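You operate a simulated robot arm through the tools that you are given. There is no shell and no other tool. Be economical: measure what you need, move in short steps, check, and stop when the job is done.

You run a simulated two-armed robot. Do the job below in one go: nothing can be reset, and whatever is moved stays where it is left.

TASK
Set the strip guide to 70 mm and stand it in the tray.
Fine: the loose guide on the work table; red knob to FREE, back to LOCK after; the teal tray; hold the guide with one hand while the other works it. Set down upright: strip guide.

Only the result counts: the job must be done as asked and must still hold three seconds after the hand-in. Knocking over, shifting, dropping, spilling or breaking anything else fails it.

THE ROBOT
Two 6-joint arms with two-finger parallel grippers on one trunk, on a base that drives. Base frame: it is fixed to the floor where the robot stands at the start and does not move with it; the origin is under the middle of the robot, x ahead of it, y to its left, z up. Readings come in m, rad, newtons and seconds.
The left shoulder is at the start at [0.07, 0.166, 1.365], the right one opposite. With the tool pointing down near the work surface each hand reaches from about 0.38 to 0.8 m from the robot's upright axis, wherever it stands, measured 20 degrees to its own side. Places, roughly: red knob of the strip guide [0.5, 0, 0.9]; sliding roller of the strip guide [0.5, -0.1, 0.9]. Payload 3.91 kg a hand.
Tool frame (each hand has its own): the origin (TCP) lies between the finger pads and is the grasp point; the fingertips stand 0.03 m ahead of it; z points along the fingers, y is the line along which they close. Largest opening 0.11 m; finger width 0.02, thickness 0.01; the body of the gripper, 0.048 by 0.112 m, starts 0.055 m behind the TCP.
Orientation is that of the tool frame in the base frame, as [roll, pitch, yaw] about the fixed x, y, z axes, in that order (R = Rz(yaw) Ry(pitch) Rx(roll)). With the fingers straight down and closing along the base's y, the tool's x points along the base's -x, its y along +y and its z along -z.

THE INTERFACE
- The arms move only by the tool arm_command. It takes "left_steps", "right_steps" or both (then of equal length, played together; a hand with none holds still); each is a list of rows, each a list of 7 numbers: the turn, a rotation vector about the tool's x, y, z in rad, then the shift along the tool's x, y, z in m, then the finger opening in m, from 0 to 0.11. In form: [[ax, ay, az, dx, dy, dz, fingers], ...]. A call has 1 to 10 rows; each row shifts and turns the commanded pose from where the row before left it, along the tool's axes as they then stand. A row lasts 0.2 s, in which the tool goes at most 0.05 m and 0.15 rad; a call with a longer step from one row to the next is refused whole, and so is a gripper value outside its range. Where a pose cannot be reached the arm comes as near as it can. A force on the tool above 90 N (or 10 N above the force at the start of the call, whichever is more), or a blocked arm, ends the call early, and 0.2 s more pass. Each finger travels about 0.108 m/s and halts on what it meets, pressing with about 29 N; the grip force reading is that of the motor and also rises with nothing between the fingers. The clock runs only during rows and for 0.2 s after the last one: add rows that do not move to give the fingers time. The reply holds the time, the measured pose of the TCP, the force on the tool along the base axes, the opening and the grip force, in the units named above and with some noise, with the torque about the TCP (base axes, N m) and any sound that the robot's microphone picked up.
- Cameras (640 x 400 px; columns grow to the right, rows downward): "scene" is now at [0.1169, -0.0265, 1.5634]; the picture's right is [-0.38, -0.92, 0.00], its down [-0.86, 0.36, -0.36] and it looks along [0.33, -0.14, -0.93] (base axes); focal length 214 px, centre (320, 200). "left" rides on the left gripper at [0.077, -0.007, -0.115] in its tool frame; the picture's right is [0.09, 1.00, 0.00], its down [-0.80, 0.07, -0.59] and it looks along [-0.59, 0.05, 0.80] (tool axes); focal length 270 px, centre (320, 200). "right" rides on the right gripper at [0.077, 0.007, -0.114] in its tool frame; the picture's right is [-0.09, 1.00, 0.00], its down [-0.80, -0.07, -0.59] and it looks along [-0.59, -0.05, 0.80] (tool axes); focal length 270 px, centre (320, 200). There is no depth. A picture from a camera that has moved, and an enlarged one, comes with that camera's place and axes in the base frame and with its lens. The place of the scene camera against the robot may be out by one fixed shift of up to 0.025 m in any direction.
- capture(camera): a new picture of that camera. No time passes.
- raise_lower(by): slides the trunk up (or, below 0, down) by that many m; the arms and the scene camera ride with it, the base frame stays. It gives what a move gives, with no picture.
- steer(legs): drives the robot by 1 to 6 legs, each [ahead, left, turn to the left] in m, m and rad, along the robot's own axes; the way and the turn of a leg run together, so that a leg with both is an arc; at most 1.5 m and 3.142 rad a leg. The arms and the cameras ride along, it lands a little off, and it stops where it bumps. It gives what a move gives.
- pan_tilt(pan, tilt): turns the head with the scene camera to pan (to the left, within 1.501 rad either way) and tilt (down, from -0.506 to 1.204), counted from straight ahead of the robot. It gives what a move gives.
- zoom(camera, box): a new picture of the part [left, top, right, bottom] of that camera's present view, enlarged. No time passes.
- close_job(): hands the job in; it is judged then, once.

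Work in short steps. Places have to be worked out from the pictures, the camera data and where the tool is seen: move nearer, look again, correct. Check each grasp and each placing, and mend what went wrong. You have 120 turns and 108 pictures in all, those below and enlarged ones among them. Open the grippers and draw the arms clear of the work before you hand the job in, unless the task says otherwise; then end with one line.

The tools are called after "Emit:" by a JSON object that holds its "method" and its "body". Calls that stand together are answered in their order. arm_command: Moves the arms, as the interface text tells. Its arguments: {"type":"object","properties":{"left_steps":{"type":"array","items":{"type":"array","items":{"type":"number"}}},"right_steps":{"type":"array","items":{"type":"array","items":{"type":"number"}}}},"required":[]} The other tools are called the same way: raise_lower (by) slides the trunk up or down; steer (legs) drives the base; pan_tilt (pan, tilt) turns the head that bears the scene camera; capture (camera) takes a picture; zoom (camera, box) takes an enlarged picture of a part of a camera's view; close_job () hands the job in.

At the start:

```text
time_s: 0.0
left_ee_pos: [0.082, 0.3112, 0.4186]
left_tcp_rot: [3.065, 0.099, 3.112]
left_wrist_force: [-0.2, -0.9, 0.3]
left_moment: [0.02, 0.0, 0.0]
left_width: 0.11
left_gripper_force: 0.1
right_ee_pos: [0.5057, -0.4741, 1.1535]
right_tcp_rot: [3.141, -0.002, 3.14]
right_wrist_force: [0.3, 0.4, 0.3]
right_moment: [0.01, -0.04, 0.02]
right_width: 0.11
right_gripper_force: 0.0
trunk travel left (down, up): [-0.86, 0.08]
robot x, y, heading: [-0.0021, 0.0003, 0.0]
head pan, tilt: [-0.394, 1.201]
```

scene: 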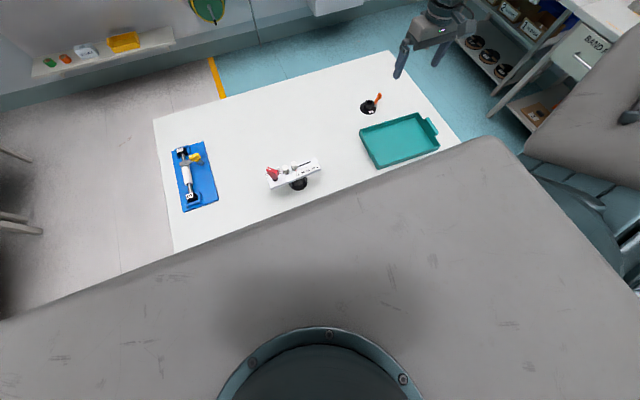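
right: 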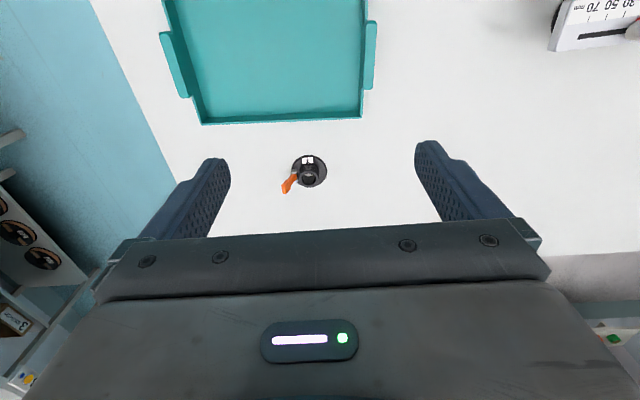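
left: 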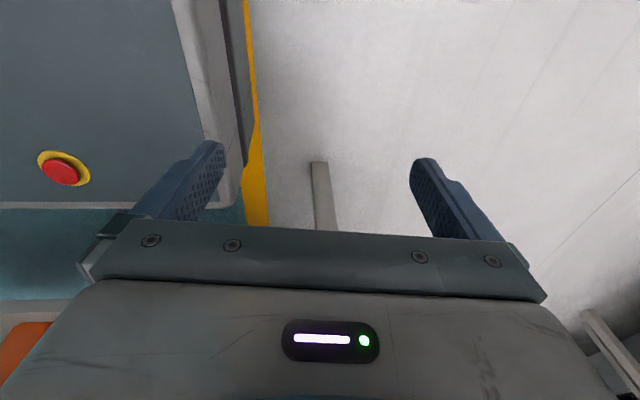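

The scene shows a white guide with a red knob near the table's middle, another device on a blue plate, and a teal tray at the right. I zoom in on the guide and the neighbours.

Emit:
{"method": "zoom", "body": {"camera": "scene", "box": [240, 140, 340, 202]}}

Emit:
{"method": "zoom", "body": {"camera": "scene", "box": [150, 130, 250, 220]}}

Emit:
{"method": "zoom", "body": {"camera": "right", "box": [480, 0, 640, 100]}}

```text
6.40 times, centred on (290, 171) of scene
camera zoom: at [0.1169, -0.0265, 1.5634], right [-0.38, -0.92, 0.0], down [-0.86, 0.36, -0.36], along [0.33, -0.14, -0.93], focal length 1373 px, centre (512, 386)
```

zoom: 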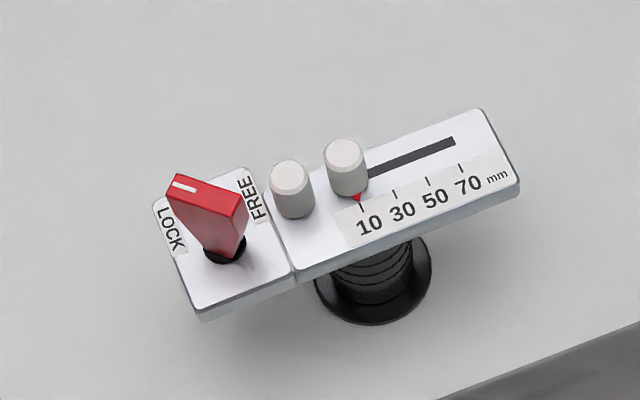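

```text
4.44 times, centred on (200, 175) of scene
camera zoom: at [0.1169, -0.0265, 1.5634], right [-0.38, -0.92, 0.0], down [-0.86, 0.36, -0.36], along [0.33, -0.14, -0.93], focal length 953 px, centre (853, 311)
```

zoom: 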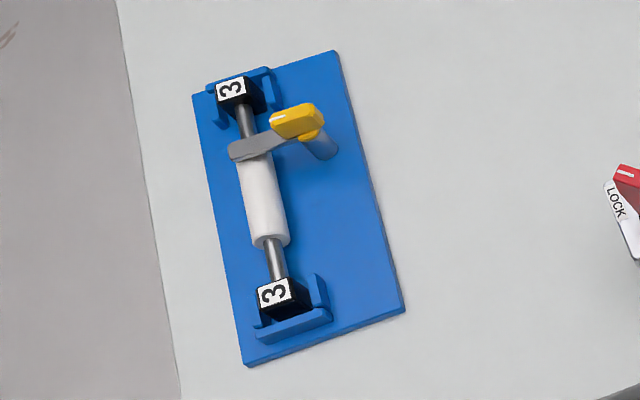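

```text
4.00 times, centred on (560, 50) of right
camera zoom: at [0.4292, -0.4672, 1.2671], right [0.09, 1.0, 0.0], down [0.8, -0.07, 0.59], along [0.59, -0.05, -0.8], focal length 1081 px, centre (-640, 800)
```

zoom: 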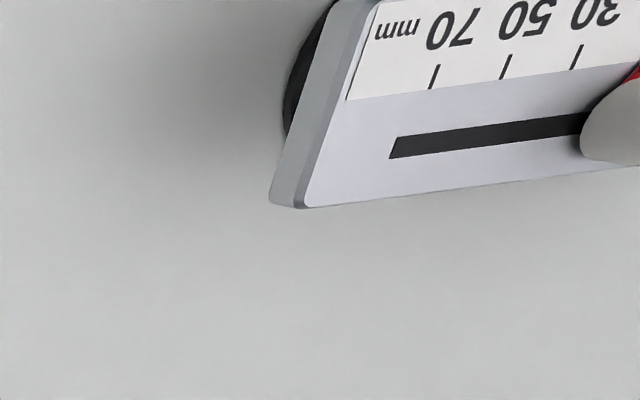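

The guide's slider is at 10, the knob on LOCK, and FREE is about 90° clockwise. I straighten the left hand and bring it straight up first, and swing the right hand toward a quarter-turned posture.

Emit:
{"method": "arm_command", "body": {"left_steps": [[0.08, 0.1, -0.03, 0, 0, 0, 0.11], [0, 0, 0, 0, 0, -0.05, 0.11], [0, 0, 0, 0, 0, -0.05, 0.11], [0, 0, 0, 0, 0, -0.05, 0.11], [0, 0, 0, 0, 0, -0.05, 0.11], [0, 0, 0, 0, 0, -0.05, 0.11], [0, 0, 0, 0, 0, -0.05, 0.11], [0, 0, 0, 0, 0, -0.05, 0.11]]}}

```text
time_s: 1.8
left_ee_pos: [0.0812, 0.3122, 0.7694]
left_tcp_rot: [-3.137, -0.001, -3.139]
left_wrist_force: [0.1, -1.7, 0.2]
left_moment: [-0.02, 0.0, 0.0]
left_width: 0.11
left_gripper_force: 0.2
right_ee_pos: [0.5058, -0.4739, 1.154]
right_tcp_rot: [3.141, -0.001, 3.141]
right_wrist_force: [0.4, 0.1, 0.3]
right_moment: [-0.01, 0.01, 0.0]
right_width: 0.1102
right_gripper_force: 0.2
trunk travel left (down, up): [-0.86, 0.08]
robot x, y, heading: [-0.0001, -0.0022, -0.003]
head pan, tilt: [-0.394, 1.201]
```

Left is clear; I carry on raising it, and turn the right hand a quarter turn (yaw towards -π/2) in place.

Emit:
{"method": "arm_command", "body": {"left_steps": [[0, 0, 0, 0, 0, -0.05, 0.11], [0, 0, 0, 0, 0, -0.05, 0.11], [0, 0, 0, 0, 0, -0.05, 0.11], [0, 0, 0, 0, 0, -0.05, 0.11], [0, 0, 0, 0, 0, -0.05, 0.11], [0, 0, 0, 0, 0, -0.05, 0.11], [0, 0, 0, 0, 0, -0.05, 0.11], [0, 0, 0, -0.05, 0, 0, 0.11], [0, 0, 0, -0.05, 0, 0, 0.11], [0, 0, 0, -0.05, 0, 0, 0.11]], "right_steps": [[0, 0, -0.15, 0, 0, 0, 0.11], [0, 0, -0.15, 0, 0, 0, 0.11], [0, 0, -0.15, 0, 0, 0, 0.11], [0, 0, -0.15, 0, 0, 0, 0.11], [0, 0, -0.15, 0, 0, 0, 0.11], [0, 0, -0.15, 0, 0, 0, 0.11], [0, 0, -0.15, 0, 0, 0, 0.11], [0, 0, -0.15, 0, 0, 0, 0.11], [0, 0, -0.15, 0, 0, 0, 0.11], [0, 0, -0.15, 0, 0, 0, 0.11]]}}

```text
time_s: 4.0
left_ee_pos: [0.2632, 0.3559, 0.9212]
left_tcp_rot: [-3.137, -0.003, -3.14]
left_wrist_force: [0.2, -0.2, 0.0]
left_moment: [0.02, 0.01, 0.0]
left_width: 0.1101
left_gripper_force: 0.0
left hand out of reach, approached as far as the arm can: row 3, 4, 5, 6, 7
right_ee_pos: [0.507, -0.4734, 1.1524]
right_tcp_rot: [3.14, 0.001, -1.639]
right_wrist_force: [1.0, -0.2, 0.0]
right_moment: [0.01, 0.01, 0.01]
right_width: 0.11
right_gripper_force: 0.0
trunk travel left (down, up): [-0.86, 0.08]
robot x, y, heading: [0.0023, -0.0032, 0.0]
head pan, tilt: [-0.394, 1.201]
```

I finish the right hand's turn and bring it over toward the plate's right end at height; the left goes further forward to leave the near-body zone.

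Emit:
{"method": "arm_command", "body": {"left_steps": [[0, 0, 0, -0.05, 0, 0, 0.11], [0, 0, 0, -0.05, 0, 0, 0.11], [0, 0, 0, -0.05, 0, 0, 0.11], [0, 0, 0, -0.05, 0, 0, 0.11], [0, 0, 0, 0, 0, 0, 0.11]], "right_steps": [[0, 0, -0.07, 0, 0, 0, 0.11], [0, 0, 0, -0.05, 0, 0, 0.11], [0, 0, 0, -0.05, 0, 0, 0.11], [0, 0, 0, -0.05, 0, 0, 0.11], [0, 0, 0, -0.05, 0, 0, 0.11]]}}

Emit:
{"method": "capture", "body": {"camera": "right"}}

Emit:
{"method": "capture", "body": {"camera": "left"}}

Emit:
{"method": "capture", "body": {"camera": "scene"}}

```text
time_s: 5.2
left_ee_pos: [0.4599, 0.3537, 0.9194]
left_tcp_rot: [-3.136, -0.002, -3.139]
left_wrist_force: [0.0, 0.6, 0.3]
left_moment: [-0.01, -0.04, -0.02]
left_width: 0.11
left_gripper_force: 0.0
right_ee_pos: [0.4492, -0.3621, 1.1568]
right_tcp_rot: [-3.139, 0.0, -1.571]
right_wrist_force: [-1.1, -0.1, 0.5]
right_moment: [0.01, -0.03, -0.01]
right_width: 0.1102
right_gripper_force: 0.1
right hand out of reach, approached as far as the arm can: row 3, 4, 5
trunk travel left (down, up): [-0.86, 0.08]
robot x, y, heading: [-0.0012, -0.0026, 0.004]
head pan, tilt: [-0.394, 1.201]
```

```text
101 pictures are left
camera right: at [0.4422, -0.4402, 1.2704], right [-1.0, 0.09, 0.0], down [0.07, 0.8, 0.6], along [0.05, 0.59, -0.8], focal length 270 px, centre (320, 200)
```

right: 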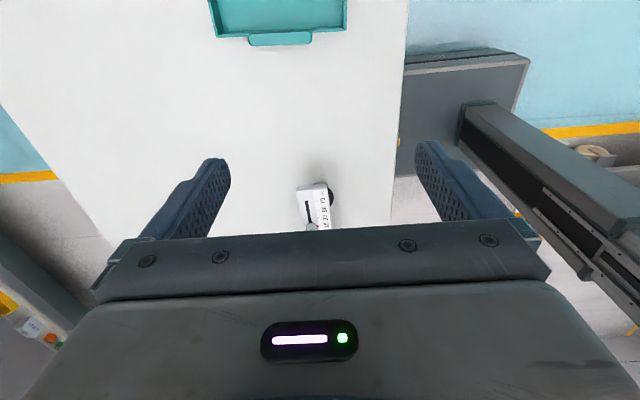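

```text
100 pictures are left
camera left: at [0.3842, 0.3476, 1.0338], right [-0.09, 1.0, -0.01], down [0.8, 0.08, 0.59], along [0.59, 0.05, -0.8], focal length 270 px, centre (320, 200)
```

left: 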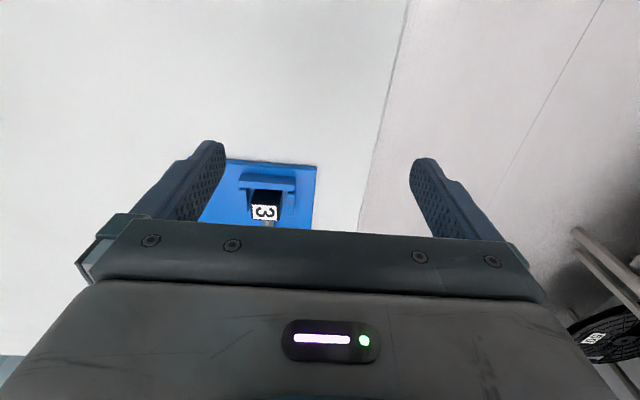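

```text
99 pictures are left
camera scene: at [0.116, -0.0257, 1.5635], right [-0.38, -0.92, 0.0], down [-0.86, 0.36, -0.36], along [0.34, -0.14, -0.93], focal length 214 px, centre (320, 200)
```

scene: 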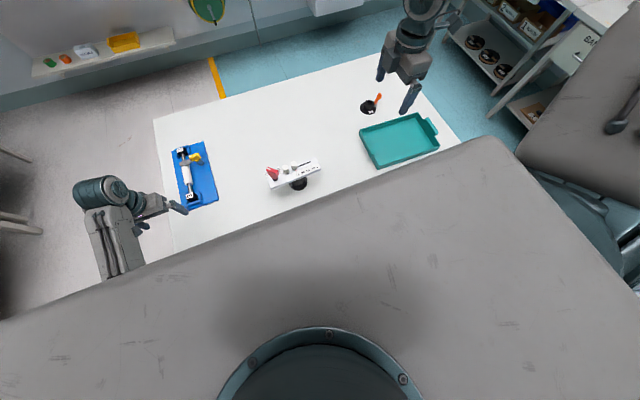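

Right stalled because it was too high for that reach; I lower it, then shift. The left is raised and brought inward of the blue fixture.

Emit:
{"method": "arm_command", "body": {"left_steps": [[0, 0, 0, 0, 0, -0.05, 0.11], [0, 0, 0, 0, 0, -0.05, 0.11], [0, 0, 0, 0, -0.05, -0.03, 0.11], [0, 0, 0, 0, -0.05, 0, 0.11], [0, 0, 0, 0, -0.05, 0, 0.11], [0, 0, 0, 0, -0.05, 0, 0.11], [0, 0, 0, 0, 0, 0, 0.11]], "right_steps": [[0, 0, 0, 0, -0.02, 0.04, 0.11], [0, 0, 0, 0, -0.02, 0.04, 0.11], [0, 0, 0, 0, 0, 0.04, 0.11], [0, 0, 0, 0, 0, 0.04, 0.11], [0, 0, 0, -0.05, 0, 0, 0.11], [0, 0, 0, -0.05, 0, 0, 0.11], [0, 0, 0, 0, 0, 0, 0.11]]}}

Emit:
{"method": "capture", "body": {"camera": "right"}}

Emit:
{"method": "capture", "body": {"camera": "left"}}

```text
refused: row 3 steps farther than a row can; nothing moved
```

```text
98 pictures are left
camera right: at [0.4422, -0.4402, 1.2704], right [-1.0, 0.09, 0.0], down [0.07, 0.8, 0.6], along [0.05, 0.59, -0.8], focal length 270 px, centre (320, 200)
```

right: 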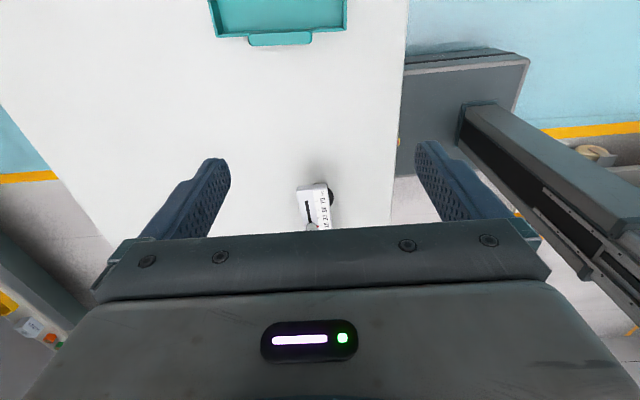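

```text
97 pictures are left
camera left: at [0.3842, 0.3476, 1.0338], right [-0.09, 1.0, -0.01], down [0.8, 0.08, 0.59], along [0.59, 0.05, -0.8], focal length 270 px, centre (320, 200)
```

left: 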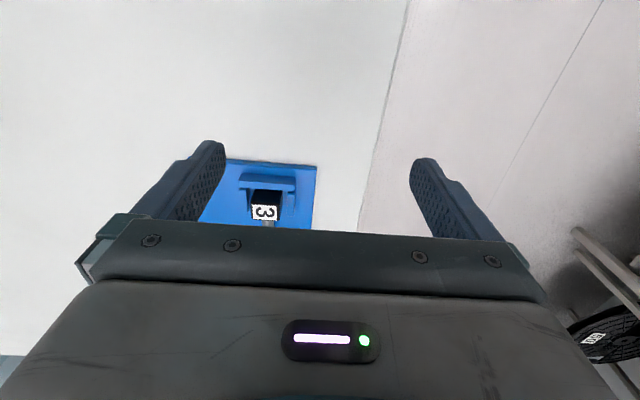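

The combined step was too long; I resend with legal steps.

Emit:
{"method": "arm_command", "body": {"left_steps": [[0, 0, 0, 0, 0, -0.05, 0.11], [0, 0, 0, 0, 0, -0.05, 0.11], [0, 0, 0, 0, -0.05, 0, 0.11], [0, 0, 0, 0, -0.05, 0, 0.11], [0, 0, 0, 0, -0.05, 0, 0.11], [0, 0, 0, 0, -0.05, 0, 0.11], [0, 0, 0, 0, 0, 0, 0.11]], "right_steps": [[0, 0, 0, 0, -0.02, 0.04, 0.11], [0, 0, 0, 0, -0.02, 0.04, 0.11], [0, 0, 0, 0, 0, 0.04, 0.11], [0, 0, 0, 0, 0, 0.04, 0.11], [0, 0, 0, -0.05, 0, 0, 0.11], [0, 0, 0, -0.05, 0, 0, 0.11], [0, 0, 0, 0, 0, 0, 0.11]]}}

Emit:
{"method": "capture", "body": {"camera": "right"}}

Emit:
{"method": "capture", "body": {"camera": "left"}}

```text
time_s: 6.8
left_ee_pos: [0.437, 0.2453, 0.9021]
left_tcp_rot: [-3.136, 0.005, -3.14]
left_wrist_force: [0.3, 0.3, -0.7]
left_moment: [0.05, 0.01, 0.02]
left_width: 0.11
left_gripper_force: 0.1
left hand out of reach, approached as far as the arm can: row 1, 2, 3, 4, 5, 6
right_ee_pos: [0.4276, -0.3694, 1.0207]
right_tcp_rot: [-3.141, 0.001, -1.572]
right_wrist_force: [-0.1, 0.4, 1.2]
right_moment: [-0.04, 0.0, -0.05]
right_width: 0.1099
right_gripper_force: 0.0
right hand out of reach, approached as far as the arm can: row 1, 2, 3, 4, 5, 6
trunk travel left (down, up): [-0.86, 0.08]
robot x, y, heading: [0.0022, -0.0016, -0.0]
head pan, tilt: [-0.394, 1.201]
```

```text
96 pictures are left
camera right: at [0.4219, -0.4464, 1.1336], right [-1.0, 0.09, 0.0], down [0.07, 0.8, 0.6], along [0.05, 0.59, -0.8], focal length 270 px, centre (320, 200)
```

right: 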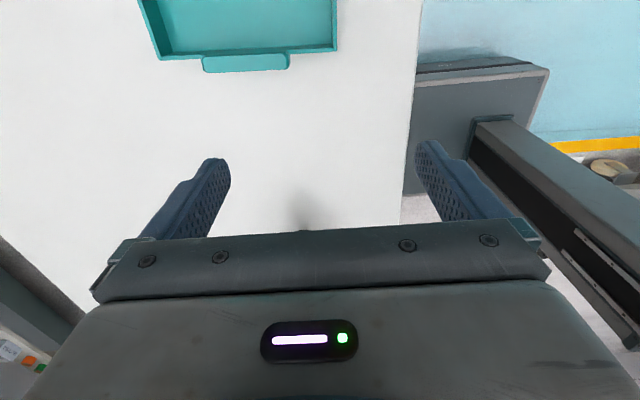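

```text
95 pictures are left
camera left: at [0.3601, 0.239, 1.0154], right [-0.09, 1.0, 0.0], down [0.8, 0.08, 0.6], along [0.59, 0.05, -0.8], focal length 270 px, centre (320, 200)
```

left: 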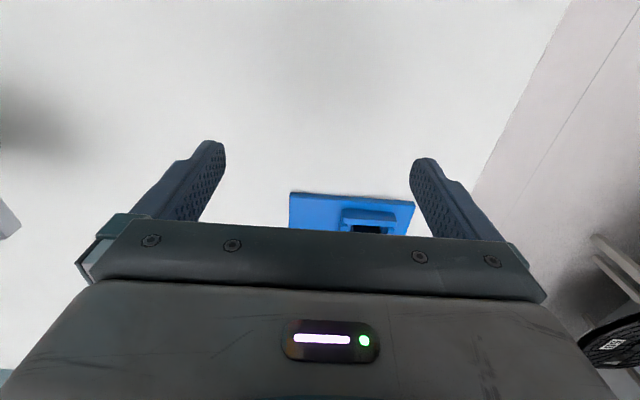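

Both arms are cramped (too close and too high for the fold). I raise the trunk slightly and back the base off 0.13 m to gain workspace.

Emit:
{"method": "raise_lower", "body": {"by": 0.07}}

Emit:
{"method": "steer", "body": {"legs": [[-0.13, 0, 0]]}}

Emit:
{"method": "capture", "body": {"camera": "scene"}}

```text
time_s: 7.9
left_ee_pos: [0.4374, 0.2456, 0.972]
left_tcp_rot: [-3.136, 0.006, -3.141]
left_wrist_force: [0.2, -0.1, 0.4]
left_moment: [0.02, -0.02, 0.02]
left_width: 0.1101
left_gripper_force: 0.0
right_ee_pos: [0.4277, -0.3687, 1.0905]
right_tcp_rot: [3.14, 0.001, -1.572]
right_wrist_force: [1.2, 0.3, -0.6]
right_moment: [0.02, -0.04, -0.01]
right_width: 0.1098
right_gripper_force: 0.1
trunk travel left (down, up): [-0.93, 0.01]
robot x, y, heading: [-0.0023, 0.0025, -0.001]
head pan, tilt: [-0.394, 1.201]
```

```text
time_s: 9.2
left_ee_pos: [0.3074, 0.2465, 0.9703]
left_tcp_rot: [-3.137, 0.001, -3.138]
left_wrist_force: [0.6, 0.7, 0.4]
left_moment: [-0.01, 0.04, 0.0]
left_width: 0.11
left_gripper_force: 0.0
right_ee_pos: [0.3004, -0.3683, 1.089]
right_tcp_rot: [3.141, 0.002, -1.57]
right_wrist_force: [0.5, -1.1, 0.4]
right_moment: [0.0, 0.03, 0.0]
right_width: 0.1101
right_gripper_force: 0.0
trunk travel left (down, up): [-0.93, 0.01]
robot x, y, heading: [-0.1302, -0.0014, 0.001]
head pan, tilt: [-0.394, 1.201]
```

```text
94 pictures are left
camera scene: at [-0.0096, -0.0266, 1.633], right [-0.38, -0.92, 0.0], down [-0.86, 0.36, -0.36], along [0.33, -0.14, -0.93], focal length 214 px, centre (320, 200)
```

scene: 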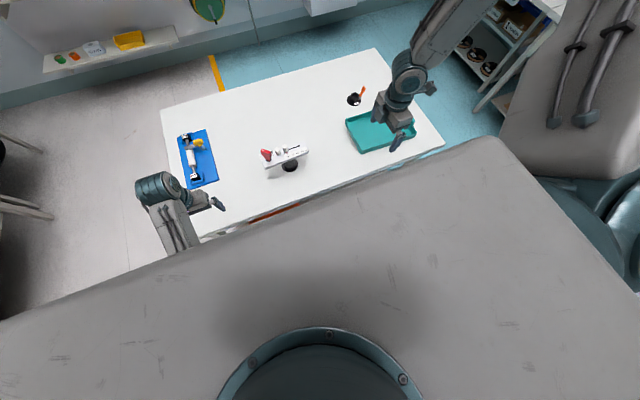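

Now the arms have room; I bring the right hand near the plate's right end and the left beside the knob, and re-aim the head.

Emit:
{"method": "arm_command", "body": {"left_steps": [[0, 0, 0, 0, 0, -0.04, 0.11], [0, 0, 0, -0.04, 0, -0.02, 0.11], [0, 0, 0, -0.04, 0, 0, 0.11], [0, 0, 0, -0.04, -0.02, 0, 0.11], [0, 0, 0, -0.04, -0.02, 0, 0.11], [0, 0, 0, -0.03, -0.02, 0, 0.11], [0, 0, 0, 0, -0.02, 0, 0.11]], "right_steps": [[0, 0, 0, 0, -0.045, 0, 0.11], [0, 0, 0, 0, -0.045, 0, 0.11], [0, 0, 0, 0, -0.045, 0, 0.11], [0, 0, 0, 0, -0.045, 0, 0.11], [0, 0, 0, -0.03, -0.01, 0.03, 0.11], [0, 0, 0, -0.03, 0, 0.03, 0.11], [0, 0, 0, -0.04, 0, 0, 0.11]]}}

Emit:
{"method": "pan_tilt", "body": {"pan": -0.1, "tilt": 1.0}}

Emit:
{"method": "capture", "body": {"camera": "scene"}}

Emit:
{"method": "capture", "body": {"camera": "right"}}

Emit:
{"method": "capture", "body": {"camera": "left"}}

```text
time_s: 10.8
left_ee_pos: [0.4984, 0.1687, 0.9802]
left_tcp_rot: [-3.135, 0.007, -3.136]
left_wrist_force: [-0.4, -0.2, -0.6]
left_moment: [0.01, -0.01, -0.02]
left_width: 0.1102
left_gripper_force: 0.0
left hand out of reach, approached as far as the arm can: row 1, 2
right_ee_pos: [0.3656, -0.4183, 1.0733]
right_tcp_rot: [-3.138, 0.001, -1.571]
right_wrist_force: [-1.0, 1.0, 0.8]
right_moment: [-0.02, -0.03, 0.03]
right_width: 0.1098
right_gripper_force: 0.1
right hand out of reach, approached as far as the arm can: row 1, 2, 3, 4, 5, 6, 7
trunk travel left (down, up): [-0.93, 0.01]
robot x, y, heading: [-0.1318, 0.0021, -0.002]
head pan, tilt: [-0.394, 1.201]
```

```text
time_s: 11.6
left_ee_pos: [0.4992, 0.1696, 0.9803]
left_tcp_rot: [-3.136, 0.005, -3.139]
left_wrist_force: [-0.4, 0.9, 0.1]
left_moment: [0.02, 0.01, -0.01]
left_width: 0.1101
left_gripper_force: 0.1
right_ee_pos: [0.3694, -0.4188, 1.0723]
right_tcp_rot: [-3.141, 0.002, -1.571]
right_wrist_force: [0.2, 0.4, -0.7]
right_moment: [0.0, -0.01, 0.0]
right_width: 0.1102
right_gripper_force: 0.0
trunk travel left (down, up): [-0.93, 0.01]
robot x, y, heading: [-0.1311, -0.0012, 0.002]
head pan, tilt: [-0.099, 1.0]
```

```text
93 pictures are left
camera scene: at [0.0032, -0.0119, 1.646], right [-0.1, -1.0, 0.0], down [-0.84, 0.08, -0.54], along [0.54, -0.05, -0.84], focal length 214 px, centre (320, 200)
```

scene: 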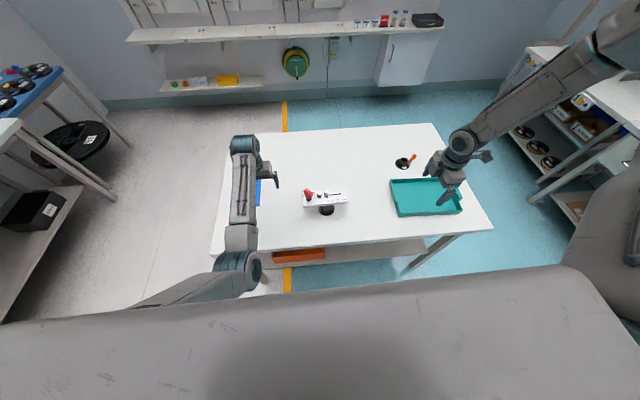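

```text
92 pictures are left
camera right: at [0.3622, -0.4967, 1.1866], right [-1.0, 0.09, 0.0], down [0.07, 0.8, 0.6], along [0.05, 0.59, -0.8], focal length 270 px, centre (320, 200)
```

right: 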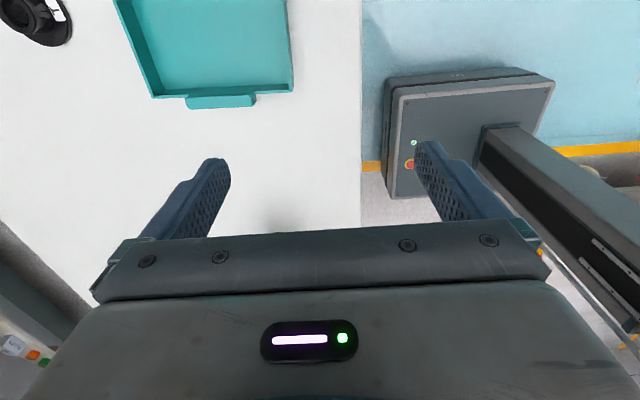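

```text
91 pictures are left
camera left: at [0.4216, 0.1634, 1.0934], right [-0.09, 1.0, -0.01], down [0.8, 0.08, 0.6], along [0.6, 0.05, -0.8], focal length 270 px, centre (320, 200)
```

left: 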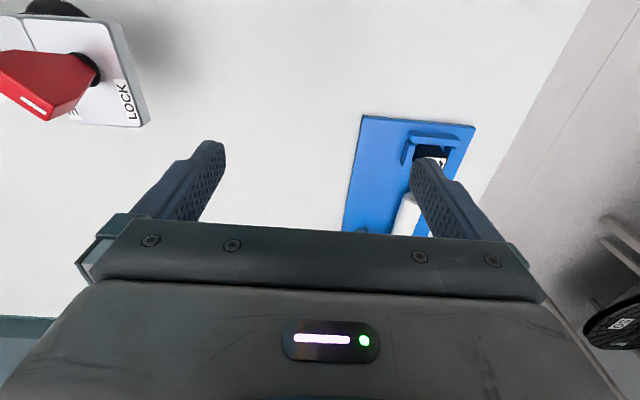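

The right arm seems caught on a wrist limit with that yaw. I turn it back to neutral and then move it above the tray's near side to test reach.

Emit:
{"method": "arm_command", "body": {"right_steps": [[0, 0, 0.15, 0, 0, 0, 0.11], [0, 0, 0.15, 0, 0, 0, 0.11], [0, 0, 0.15, 0, 0, 0, 0.11], [0, 0, 0.15, 0, 0, 0, 0.11], [0, 0, 0.15, 0, 0, 0, 0.11], [0, 0, 0.15, 0, 0, 0, 0.11], [0, 0, 0.15, 0, 0, 0, 0.11], [0, 0, 0.15, 0, 0, 0, 0.11], [0, 0, 0.15, 0, 0, 0, 0.11], [0, 0, 0.15, 0, 0, 0, 0.11]]}}

Emit:
{"method": "arm_command", "body": {"right_steps": [[0, 0, 0.07, -0.04, 0, 0, 0.11], [0, 0, 0, -0.04, 0.0, 0, 0.11], [0, 0, 0, 0, 0.05, 0, 0.11], [0, 0, 0, 0, 0.05, 0, 0.11], [0, 0, 0, 0, 0.05, 0, 0.11]]}}

```text
time_s: 13.8
left_ee_pos: [0.4988, 0.1697, 0.9789]
left_tcp_rot: [-3.136, 0.005, -3.136]
left_wrist_force: [-0.7, 0.6, 0.5]
left_moment: [0.04, 0.02, -0.02]
left_width: 0.1099
left_gripper_force: 0.1
right_ee_pos: [0.3664, -0.423, 1.0738]
right_tcp_rot: [3.14, -0.002, -3.072]
right_wrist_force: [0.4, -0.4, 0.9]
right_moment: [0.03, 0.0, 0.0]
right_width: 0.11
right_gripper_force: 0.1
trunk travel left (down, up): [-0.93, 0.01]
robot x, y, heading: [-0.1314, -0.0006, -0.001]
head pan, tilt: [-0.099, 1.0]
```

```text
time_s: 15.0
left_ee_pos: [0.498, 0.1695, 0.9801]
left_tcp_rot: [-3.137, 0.006, -3.139]
left_wrist_force: [-0.4, 1.3, -0.3]
left_moment: [-0.03, -0.02, -0.02]
left_width: 0.1099
left_gripper_force: 0.1
right_ee_pos: [0.3493, -0.3956, 1.1059]
right_tcp_rot: [3.14, 0.002, -3.14]
right_wrist_force: [0.8, 0.0, 1.0]
right_moment: [-0.01, -0.03, -0.01]
right_width: 0.11
right_gripper_force: 0.1
right hand out of reach, approached as far as the arm can: row 1, 2, 3, 4, 5
trunk travel left (down, up): [-0.93, 0.01]
robot x, y, heading: [-0.1321, -0.0016, -0.002]
head pan, tilt: [-0.099, 1.0]
```

The right arm still refuses ordinary motion; I look at its posture by panning the head to the right.

Emit:
{"method": "pan_tilt", "body": {"pan": -0.8, "tilt": 0.6}}

Emit:
{"method": "capture", "body": {"camera": "scene"}}

```text
time_s: 16.0
left_ee_pos: [0.4987, 0.1693, 0.9793]
left_tcp_rot: [-3.137, 0.007, -3.139]
left_wrist_force: [0.7, -0.4, 0.3]
left_moment: [-0.01, 0.01, 0.05]
left_width: 0.1099
left_gripper_force: 0.0
right_ee_pos: [0.3493, -0.3967, 1.1073]
right_tcp_rot: [3.138, 0.003, -3.139]
right_wrist_force: [-0.2, 0.9, 0.8]
right_moment: [-0.02, 0.01, -0.02]
right_width: 0.11
right_gripper_force: 0.0
trunk travel left (down, up): [-0.93, 0.01]
robot x, y, heading: [-0.1315, -0.0017, 0.003]
head pan, tilt: [-0.799, 0.6]
```

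```text
90 pictures are left
camera scene: at [-0.0035, -0.0681, 1.6779], right [-0.71, -0.7, 0.0], down [-0.4, 0.4, -0.82], along [0.58, -0.59, -0.57], focal length 214 px, centre (320, 200)
```

scene: 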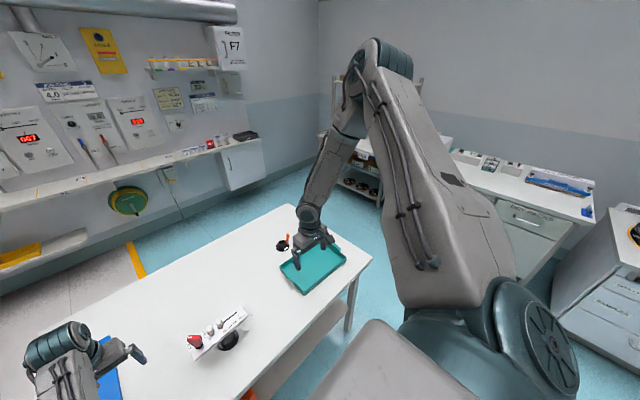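

The elbow is high and the forearm nearly vertical, so the wrist is near straight. I test extending outward along the arm's own direction, down, then inward.

Emit:
{"method": "arm_command", "body": {"right_steps": [[0, 0, 0, -0.043, -0.024, 0, 0.11], [0, 0, 0, -0.043, -0.024, 0, 0.11], [0, 0, 0, -0.043, -0.024, 0, 0.11], [0, 0, 0, -0.043, -0.024, 0, 0.11]]}}

Emit:
{"method": "arm_command", "body": {"right_steps": [[0, 0, 0, 0, 0.04, 0, 0.11], [0, 0, 0, 0, 0.04, 0, 0.11], [0, 0, 0, 0, 0.04, 0, 0.11]]}}

```text
time_s: 17.0
left_ee_pos: [0.4998, 0.1684, 0.9788]
left_tcp_rot: [-3.139, 0.004, -3.138]
left_wrist_force: [0.5, -0.7, -0.1]
left_moment: [-0.03, 0.01, 0.02]
left_width: 0.1103
left_gripper_force: 0.1
right_ee_pos: [0.4925, -0.5228, 1.1161]
right_tcp_rot: [3.139, 0.002, -3.141]
right_wrist_force: [0.4, -0.2, -0.7]
right_moment: [0.05, 0.03, 0.02]
right_width: 0.1102
right_gripper_force: 0.1
right hand out of reach, approached as far as the arm can: row 1, 2, 3, 4
trunk travel left (down, up): [-0.93, 0.01]
robot x, y, heading: [-0.1289, -0.0019, 0.005]
head pan, tilt: [-0.799, 0.6]
```

```text
time_s: 17.8
left_ee_pos: [0.4989, 0.1689, 0.979]
left_tcp_rot: [-3.136, 0.005, -3.137]
left_wrist_force: [0.1, 0.3, -0.4]
left_moment: [0.02, 0.02, 0.01]
left_width: 0.11
left_gripper_force: 0.1
right_ee_pos: [0.4308, -0.4562, 1.1314]
right_tcp_rot: [3.14, 0.003, -3.138]
right_wrist_force: [0.0, -0.3, -0.1]
right_moment: [0.02, -0.01, 0.01]
right_width: 0.1098
right_gripper_force: 0.1
right hand out of reach, approached as far as the arm can: row 1, 2, 3
trunk travel left (down, up): [-0.93, 0.01]
robot x, y, heading: [-0.1286, 0.0012, 0.009]
head pan, tilt: [-0.799, 0.6]
```

The right arm seems to be pinned at a shoulder-swing limit around 40° outward. I compare with the left arm's posture.

Emit:
{"method": "pan_tilt", "body": {"pan": 0.8, "tilt": 0.6}}

Emit:
{"method": "capture", "body": {"camera": "scene"}}

```text
time_s: 19.5
left_ee_pos: [0.4992, 0.1701, 0.9794]
left_tcp_rot: [-3.136, 0.005, -3.137]
left_wrist_force: [0.5, 0.7, 0.2]
left_moment: [0.02, -0.02, -0.01]
left_width: 0.1103
left_gripper_force: 0.1
right_ee_pos: [0.4313, -0.4553, 1.1301]
right_tcp_rot: [3.139, 0.002, -3.139]
right_wrist_force: [0.8, -0.2, 0.2]
right_moment: [-0.01, -0.01, 0.04]
right_width: 0.1098
right_gripper_force: 0.1
trunk travel left (down, up): [-0.93, 0.01]
robot x, y, heading: [-0.1324, 0.0024, 0.001]
head pan, tilt: [0.799, 0.6]
```

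```text
89 pictures are left
camera scene: at [-0.0036, 0.0583, 1.678], right [0.72, -0.7, 0.0], down [-0.39, -0.41, -0.83], along [0.57, 0.59, -0.57], focal length 214 px, centre (320, 200)
```

scene: 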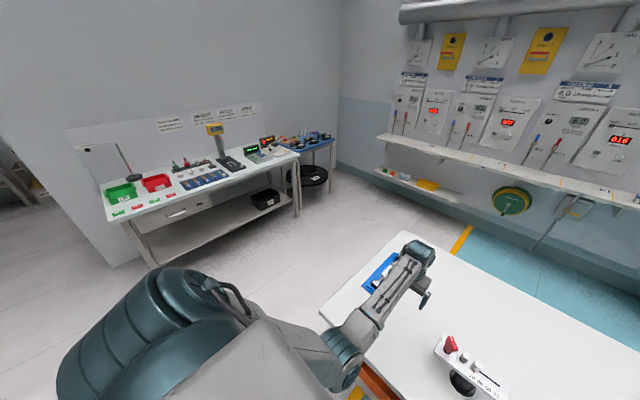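

Left is in the elbow-low posture and can swing inward. I test the left's inward reach, moving along a lane in front of (nearer than) the guide.

Emit:
{"method": "arm_command", "body": {"left_steps": [[0, 0, 0, 0.04, 0, 0, 0.11], [0, 0, 0, 0.04, 0, 0, 0.11], [0, 0, 0, 0, -0.05, 0, 0.11], [0, 0, 0, 0, -0.05, 0, 0.11], [0, 0, 0, 0, -0.05, 0, 0.11], [0, 0, 0, 0, -0.05, 0, 0.11]]}}

Emit:
{"method": "pan_tilt", "body": {"pan": -0.1, "tilt": 1.0}}

Emit:
{"method": "capture", "body": {"camera": "scene"}}

Emit:
{"method": "capture", "body": {"camera": "left"}}

```text
time_s: 20.6
left_ee_pos: [0.4231, 0.17, 0.9505]
left_tcp_rot: [2.986, -0.01, -3.083]
left_wrist_force: [-0.4, -0.1, 1.0]
left_moment: [-0.03, 0.03, 0.0]
left_width: 0.11
left_gripper_force: 0.1
left hand out of reach, approached as far as the arm can: row 5
right_ee_pos: [0.4321, -0.4543, 1.1314]
right_tcp_rot: [3.141, 0.004, -3.141]
right_wrist_force: [0.0, 0.1, -0.7]
right_moment: [0.01, -0.03, 0.01]
right_width: 0.11
right_gripper_force: 0.1
trunk travel left (down, up): [-0.93, 0.01]
robot x, y, heading: [-0.1307, -0.001, 0.004]
head pan, tilt: [0.799, 0.6]
stopped in row 5 (left hand): the arm was blocked; the commanded pose is now the measured one
```

```text
time_s: 21.8
left_ee_pos: [0.4258, 0.1679, 0.9505]
left_tcp_rot: [2.984, -0.009, -3.084]
left_wrist_force: [0.6, 0.0, 0.0]
left_moment: [-0.01, 0.0, 0.0]
left_width: 0.1102
left_gripper_force: 0.0
right_ee_pos: [0.432, -0.4557, 1.1304]
right_tcp_rot: [-3.141, 0.004, -3.141]
right_wrist_force: [0.3, 0.7, 0.3]
right_moment: [0.01, -0.01, -0.02]
right_width: 0.1101
right_gripper_force: 0.0
trunk travel left (down, up): [-0.93, 0.01]
robot x, y, heading: [-0.1274, -0.0004, -0.003]
head pan, tilt: [-0.099, 1.0]
```

```text
88 pictures are left
camera scene: at [0.0046, -0.0115, 1.646], right [-0.1, -1.0, 0.0], down [-0.84, 0.08, -0.54], along [0.54, -0.05, -0.84], focal length 214 px, centre (320, 200)
```

scene: 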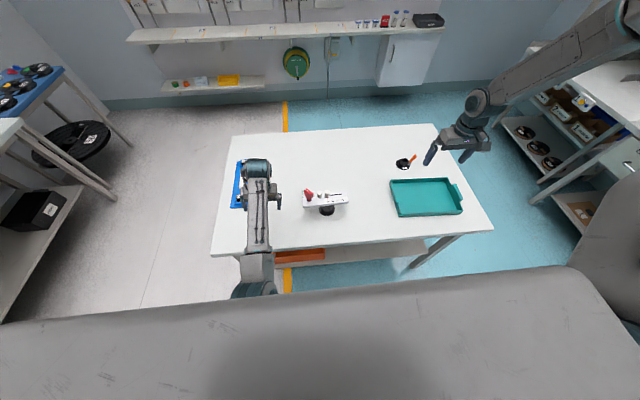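

```text
87 pictures are left
camera left: at [0.3502, 0.1389, 1.063], right [-0.14, 0.98, 0.16], down [0.81, 0.02, 0.59], along [0.57, 0.21, -0.79], focal length 270 px, centre (320, 200)
```

left: 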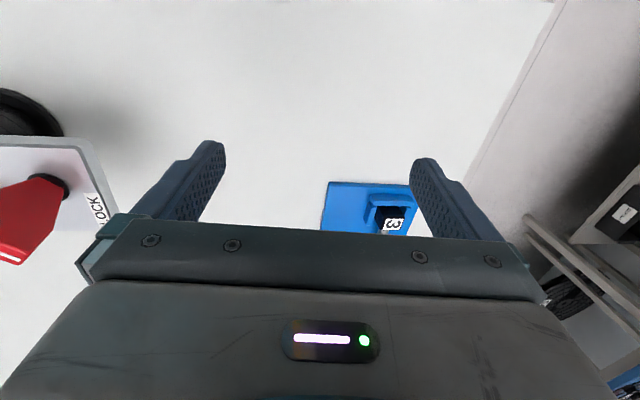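

The left elbow hangs low and met the table edge. I test the right arm lower down (where the reach is specified), then inward.

Emit:
{"method": "arm_command", "body": {"right_steps": [[0, 0, 0, 0, 0, 0.05, 0.11], [0, 0, 0, 0, 0, 0.05, 0.11], [0, 0, 0, 0, 0, 0.05, 0.11], [0, 0, 0, 0, 0, 0.03, 0.11]]}}

Emit:
{"method": "arm_command", "body": {"right_steps": [[0, 0, 0, 0, 0.04, 0, 0.11], [0, 0, 0, 0, 0.04, 0, 0.11], [0, 0, 0, 0, 0.04, 0, 0.11]]}}

```text
time_s: 22.8
left_ee_pos: [0.4226, 0.1683, 0.9517]
left_tcp_rot: [2.984, -0.008, -3.084]
left_wrist_force: [-0.4, 0.0, -0.4]
left_moment: [0.02, -0.02, -0.02]
left_width: 0.1101
left_gripper_force: 0.1
right_ee_pos: [0.4002, -0.4578, 1.0315]
right_tcp_rot: [3.139, 0.003, -3.139]
right_wrist_force: [-0.4, 0.1, 0.6]
right_moment: [0.0, -0.01, 0.01]
right_width: 0.11
right_gripper_force: 0.0
right hand out of reach, approached as far as the arm can: row 1, 2, 3, 4
trunk travel left (down, up): [-0.93, 0.01]
robot x, y, heading: [-0.1305, -0.0004, 0.006]
head pan, tilt: [-0.099, 1.0]
```

```text
time_s: 23.6
left_ee_pos: [0.423, 0.1666, 0.9508]
left_tcp_rot: [2.984, -0.009, -3.083]
left_wrist_force: [-1.4, -0.3, -0.6]
left_moment: [-0.01, -0.01, -0.02]
left_width: 0.1101
left_gripper_force: 0.1
right_ee_pos: [0.3478, -0.4226, 1.0151]
right_tcp_rot: [3.137, 0.002, -3.138]
right_wrist_force: [0.0, 0.6, -0.1]
right_moment: [0.04, 0.03, 0.0]
right_width: 0.1101
right_gripper_force: 0.0
right hand out of reach, approached as far as the arm can: row 1, 2, 3
trunk travel left (down, up): [-0.93, 0.01]
robot x, y, heading: [-0.1308, -0.0002, 0.007]
head pan, tilt: [-0.099, 1.0]
```

The right is limited vertically too, so its wrist/elbow posture is what binds. I look closely at both arms' elbows.

Emit:
{"method": "pan_tilt", "body": {"pan": 0.5, "tilt": 1.2}}

Emit:
{"method": "capture", "body": {"camera": "scene"}}

Emit:
{"method": "pan_tilt", "body": {"pan": -1.0, "tilt": 0.2}}

Emit:
{"method": "capture", "body": {"camera": "scene"}}

```text
time_s: 24.6
left_ee_pos: [0.4246, 0.1667, 0.9515]
left_tcp_rot: [2.985, -0.008, -3.084]
left_wrist_force: [0.0, 0.1, -0.2]
left_moment: [0.02, -0.02, -0.01]
left_width: 0.11
left_gripper_force: 0.0
right_ee_pos: [0.3472, -0.4219, 1.0151]
right_tcp_rot: [3.137, 0.003, 3.141]
right_wrist_force: [-0.5, -0.1, 0.3]
right_moment: [-0.01, 0.02, 0.0]
right_width: 0.1101
right_gripper_force: 0.1
trunk travel left (down, up): [-0.93, 0.01]
robot x, y, heading: [-0.1316, 0.0022, 0.004]
head pan, tilt: [0.499, 1.201]
```

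```text
86 pictures are left
camera scene: at [-0.0162, 0.0219, 1.6334], right [0.48, -0.88, 0.0], down [-0.82, -0.45, -0.36], along [0.32, 0.17, -0.93], focal length 214 px, centre (320, 200)
```

scene: 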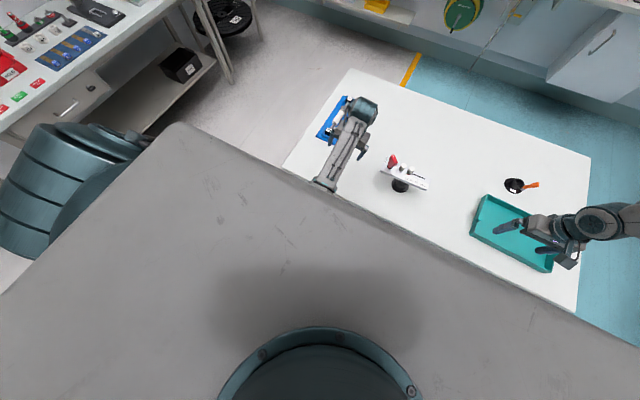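

```text
time_s: 26.2
left_ee_pos: [0.4246, 0.1675, 0.9507]
left_tcp_rot: [2.985, -0.01, -3.083]
left_wrist_force: [0.2, -0.4, 0.1]
left_moment: [0.03, -0.02, -0.03]
left_width: 0.11
left_gripper_force: 0.0
right_ee_pos: [0.3472, -0.4229, 1.0154]
right_tcp_rot: [3.138, 0.002, -3.14]
right_wrist_force: [-0.5, -0.1, 0.1]
right_moment: [-0.02, -0.01, 0.0]
right_width: 0.1101
right_gripper_force: 0.1
trunk travel left (down, up): [-0.93, 0.01]
robot x, y, heading: [-0.1286, -0.0005, -0.001]
head pan, tilt: [-1.0, 0.201]
```

```text
85 pictures are left
camera scene: at [-0.0145, -0.0833, 1.7147], right [-0.84, -0.54, 0.0], down [-0.11, 0.17, -0.98], along [0.53, -0.82, -0.2], focal length 214 px, centre (320, 200)
```

scene: 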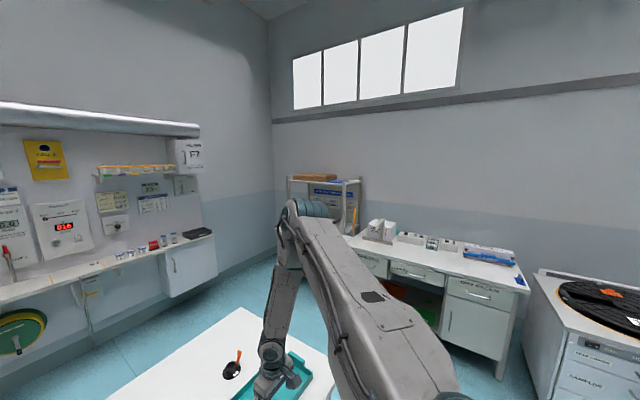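

Right upper arm is about horizontal with the forearm vertical. I test whether tilting the tool frees it: tilt outward by 0.28 rad, then down.

Emit:
{"method": "arm_command", "body": {"right_steps": [[0.1, -0.1, 0, 0, 0, 0, 0.11], [0.1, -0.1, 0, 0, 0, 0, 0.11], [0, 0, 0, 0, 0, 0.03, 0.11], [0, 0, 0, 0, 0, 0.03, 0.11]]}}

```text
time_s: 27.2
left_ee_pos: [0.4241, 0.1669, 0.95]
left_tcp_rot: [2.985, -0.009, -3.083]
left_wrist_force: [-0.4, -0.9, 0.4]
left_moment: [-0.03, 0.04, 0.0]
left_width: 0.1099
left_gripper_force: 0.1
right_ee_pos: [0.3529, -0.4397, 1.0197]
right_tcp_rot: [-2.941, 0.199, -3.12]
right_wrist_force: [-0.5, 0.0, 0.7]
right_moment: [0.0, 0.0, -0.01]
right_width: 0.11
right_gripper_force: 0.2
right hand out of reach, approached as far as the arm can: row 1, 2, 3, 4
trunk travel left (down, up): [-0.93, 0.01]
robot x, y, heading: [-0.1302, -0.0009, -0.002]
head pan, tilt: [-1.0, 0.201]
```

That did not help; I tilt the opposite way (tips toward the robot), then try moving down.

Emit:
{"method": "arm_command", "body": {"right_steps": [[-0.1, 0.1, 0, 0, 0, 0, 0.11], [-0.1, 0.1, 0, 0, 0, 0, 0.11], [-0.1, 0.1, 0, 0, 0, 0, 0.11], [-0.1, 0.1, 0, 0, 0, 0, 0.11]]}}

Emit:
{"method": "arm_command", "body": {"right_steps": [[0, 0, 0, 0, 0, 0.03, 0.11], [0, 0, 0, 0, 0, 0.03, 0.11]]}}

Emit:
{"method": "arm_command", "body": {"right_steps": [[0, 0, 0, 0, 0.04, 0, 0.11], [0, 0, 0, 0, 0.04, 0, 0.11]]}}

```text
time_s: 28.2
left_ee_pos: [0.4245, 0.1671, 0.9507]
left_tcp_rot: [2.984, -0.007, -3.083]
left_wrist_force: [0.5, 0.8, 0.8]
left_moment: [-0.02, -0.02, 0.0]
left_width: 0.1099
left_gripper_force: 0.1
right_ee_pos: [0.3475, -0.4405, 1.0308]
right_tcp_rot: [2.937, -0.197, -3.119]
right_wrist_force: [-0.4, -0.5, 0.4]
right_moment: [-0.01, -0.02, 0.03]
right_width: 0.1099
right_gripper_force: 0.1
right hand out of reach, approached as far as the arm can: row 4
trunk travel left (down, up): [-0.93, 0.01]
robot x, y, heading: [-0.1319, 0.0005, 0.006]
head pan, tilt: [-1.0, 0.201]
```

```text
time_s: 28.8
left_ee_pos: [0.4248, 0.1672, 0.9512]
left_tcp_rot: [2.985, -0.007, -3.084]
left_wrist_force: [-0.8, 0.3, 0.7]
left_moment: [0.01, 0.03, -0.02]
left_width: 0.1101
left_gripper_force: 0.0
right_ee_pos: [0.3289, -0.4332, 1.0238]
right_tcp_rot: [2.937, -0.196, -3.116]
right_wrist_force: [0.1, -0.6, -0.7]
right_moment: [0.0, -0.01, 0.01]
right_width: 0.1102
right_gripper_force: 0.0
right hand out of reach, approached as far as the arm can: row 1, 2
trunk travel left (down, up): [-0.93, 0.01]
robot x, y, heading: [-0.1297, 0.0005, 0.005]
head pan, tilt: [-1.0, 0.201]
```

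```text
time_s: 29.4
left_ee_pos: [0.4225, 0.1688, 0.9515]
left_tcp_rot: [2.985, -0.008, -3.084]
left_wrist_force: [0.1, 0.1, 0.5]
left_moment: [0.02, -0.04, 0.02]
left_width: 0.11
left_gripper_force: 0.2
right_ee_pos: [0.3124, -0.3783, 1.0483]
right_tcp_rot: [2.935, -0.196, -3.119]
right_wrist_force: [0.3, 0.2, -0.4]
right_moment: [-0.06, 0.01, -0.01]
right_width: 0.1097
right_gripper_force: 0.0
right hand out of reach, approached as far as the arm can: row 2
trunk travel left (down, up): [-0.93, 0.01]
robot x, y, heading: [-0.1316, 0.0002, 0.004]
head pan, tilt: [-1.0, 0.201]
```

Not a wrist limit. I'll try re-posturing the right arm the way the left began (hanging at the side): first upright again and backwards over free space beside the robot.

Emit:
{"method": "arm_command", "body": {"right_steps": [[0.1, -0.1, 0, 0, 0, -0.03, 0.11], [0.1, -0.1, 0, 0, 0, -0.03, 0.11], [0, 0, 0, 0.03, -0.04, 0, 0.11], [0, 0, 0, 0.03, -0.04, 0, 0.11], [0, 0, 0, 0.03, -0.04, 0, 0.11], [0, 0, 0, 0.05, 0, 0, 0.11], [0, 0, 0, 0.05, 0, 0, 0.11], [0, 0, 0, 0.05, 0, 0, 0.11]]}}

Emit:
{"method": "arm_command", "body": {"right_steps": [[0, 0, 0, 0, 0, 0.05, 0.11], [0, 0, 0, 0, 0, 0.05, 0.11], [0, 0, 0, 0, 0, 0.05, 0.11], [0, 0, 0, 0, 0, 0.05, 0.11]]}}

Emit:
{"method": "capture", "body": {"camera": "scene"}}

```text
time_s: 31.2
left_ee_pos: [0.4247, 0.1677, 0.9518]
left_tcp_rot: [2.983, -0.008, -3.085]
left_wrist_force: [0.1, 0.0, 0.1]
left_moment: [0.02, 0.04, 0.02]
left_width: 0.1098
left_gripper_force: 0.0
right_ee_pos: [0.2231, -0.448, 1.093]
right_tcp_rot: [3.137, 0.002, -3.139]
right_wrist_force: [-0.1, -0.6, -0.6]
right_moment: [0.0, 0.02, 0.02]
right_width: 0.1102
right_gripper_force: 0.1
right hand out of reach, approached as far as the arm can: row 5, 6, 7, 8
trunk travel left (down, up): [-0.93, 0.01]
robot x, y, heading: [-0.128, 0.0022, -0.004]
head pan, tilt: [-1.0, 0.201]
```

```text
time_s: 32.2
left_ee_pos: [0.4207, 0.1664, 0.9529]
left_tcp_rot: [2.983, -0.006, -3.083]
left_wrist_force: [0.3, 0.5, 0.4]
left_moment: [-0.01, -0.03, -0.01]
left_width: 0.11
left_gripper_force: 0.0
right_ee_pos: [0.2075, -0.4735, 0.9774]
right_tcp_rot: [3.139, 0.004, -3.137]
right_wrist_force: [0.6, 0.7, -0.5]
right_moment: [-0.01, -0.02, 0.0]
right_width: 0.1102
right_gripper_force: 0.0
right hand out of reach, approached as far as the arm can: row 3, 4
trunk travel left (down, up): [-0.93, 0.01]
robot x, y, heading: [-0.1286, -0.0025, 0.004]
head pan, tilt: [-1.0, 0.201]
```

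```text
84 pictures are left
camera scene: at [-0.0183, -0.0849, 1.7149], right [-0.84, -0.54, 0.0], down [-0.11, 0.17, -0.98], along [0.53, -0.82, -0.2], focal length 214 px, centre (320, 200)
```

scene: 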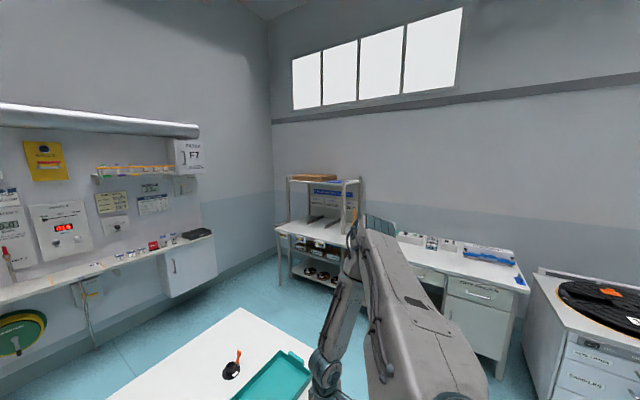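

The arm is confined in this posture. I'll try passing through a different tool direction: pitch the right tool to point forward while moving forward/up, which should let the elbow drop.

Emit:
{"method": "arm_command", "body": {"right_steps": [[0, -0.15, 0, -0.02, 0, -0.04, 0.11], [0, -0.15, 0, -0.035, 0, -0.02, 0.11], [0, -0.15, 0, -0.04, 0, 0, 0.11], [0, -0.15, 0, -0.036, 0, 0.02, 0.11], [0, -0.15, 0, -0.03, 0, 0.03, 0.11], [0, -0.15, 0, -0.02, 0, 0.03, 0.11], [0, -0.15, 0, -0.01, 0, 0.03, 0.11], [0, -0.15, 0, 0, 0, 0.03, 0.11], [0, -0.15, 0, 0, 0, 0.03, 0.11], [0, -0.15, 0, 0, 0, 0.03, 0.11]]}}

Emit:
{"method": "capture", "body": {"camera": "scene"}}

```text
time_s: 34.4
left_ee_pos: [0.4241, 0.1678, 0.9507]
left_tcp_rot: [2.983, -0.008, -3.084]
left_wrist_force: [-0.5, 0.6, 0.4]
left_moment: [0.01, 0.05, 0.0]
left_width: 0.1098
left_gripper_force: 0.0
right_ee_pos: [0.4865, -0.5046, 1.1668]
right_tcp_rot: [3.112, 1.501, 3.116]
right_wrist_force: [0.2, 0.2, 0.1]
right_moment: [0.0, 0.04, 0.0]
right_width: 0.11
right_gripper_force: 0.1
right hand out of reach, approached as far as the arm can: row 6, 7, 8, 9, 10
trunk travel left (down, up): [-0.93, 0.01]
robot x, y, heading: [-0.1314, 0.0004, 0.002]
head pan, tilt: [-1.0, 0.201]
```

```text
83 pictures are left
camera scene: at [-0.0136, -0.0826, 1.7147], right [-0.84, -0.54, 0.0], down [-0.11, 0.17, -0.98], along [0.53, -0.82, -0.2], focal length 214 px, centre (320, 200)
```

scene: 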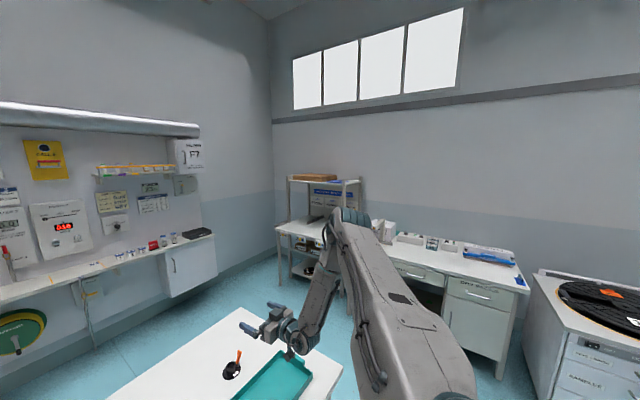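

The elbow stays up. I test whether the right arm can extend straight out forward in this posture (free air above the table).

Emit:
{"method": "arm_command", "body": {"right_steps": [[0, 0, 0, 0, 0, 0.05, 0.11], [0, 0, 0, 0, 0, 0.05, 0.11], [0, 0, 0, 0, 0, 0.05, 0.11], [0, 0, 0, 0, 0, 0.05, 0.11], [0, 0, 0, 0, 0, 0.05, 0.11], [0, 0, 0, 0, 0, 0.05, 0.11], [0, 0, 0, 0, 0, 0.05, 0.11], [0, 0, 0, 0, 0, 0.05, 0.11]]}}

Emit:
{"method": "capture", "body": {"camera": "scene"}}

```text
time_s: 36.2
left_ee_pos: [0.4235, 0.1671, 0.9515]
left_tcp_rot: [2.985, -0.008, -3.084]
left_wrist_force: [0.4, 0.1, -0.1]
left_moment: [0.0, -0.01, 0.0]
left_width: 0.1099
left_gripper_force: 0.1
right_ee_pos: [0.5802, -0.4469, 1.2544]
right_tcp_rot: [-3.024, 1.497, -3.027]
right_wrist_force: [-1.1, 0.0, 0.1]
right_moment: [0.01, 0.01, 0.0]
right_width: 0.1099
right_gripper_force: 0.1
right hand out of reach, approached as far as the arm can: row 1, 2, 3, 4, 5, 6, 7, 8
trunk travel left (down, up): [-0.93, 0.01]
robot x, y, heading: [-0.1292, -0.0047, 0.003]
head pan, tilt: [-1.0, 0.201]
```

```text
82 pictures are left
camera scene: at [-0.0145, -0.0831, 1.7147], right [-0.84, -0.54, 0.0], down [-0.11, 0.17, -0.98], along [0.53, -0.82, -0.2], focal length 214 px, centre (320, 200)
```

scene: 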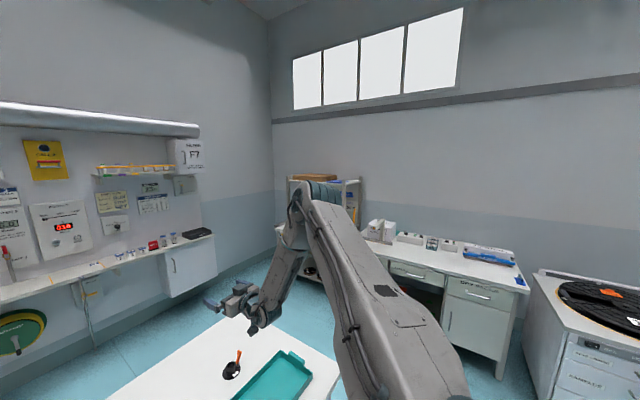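

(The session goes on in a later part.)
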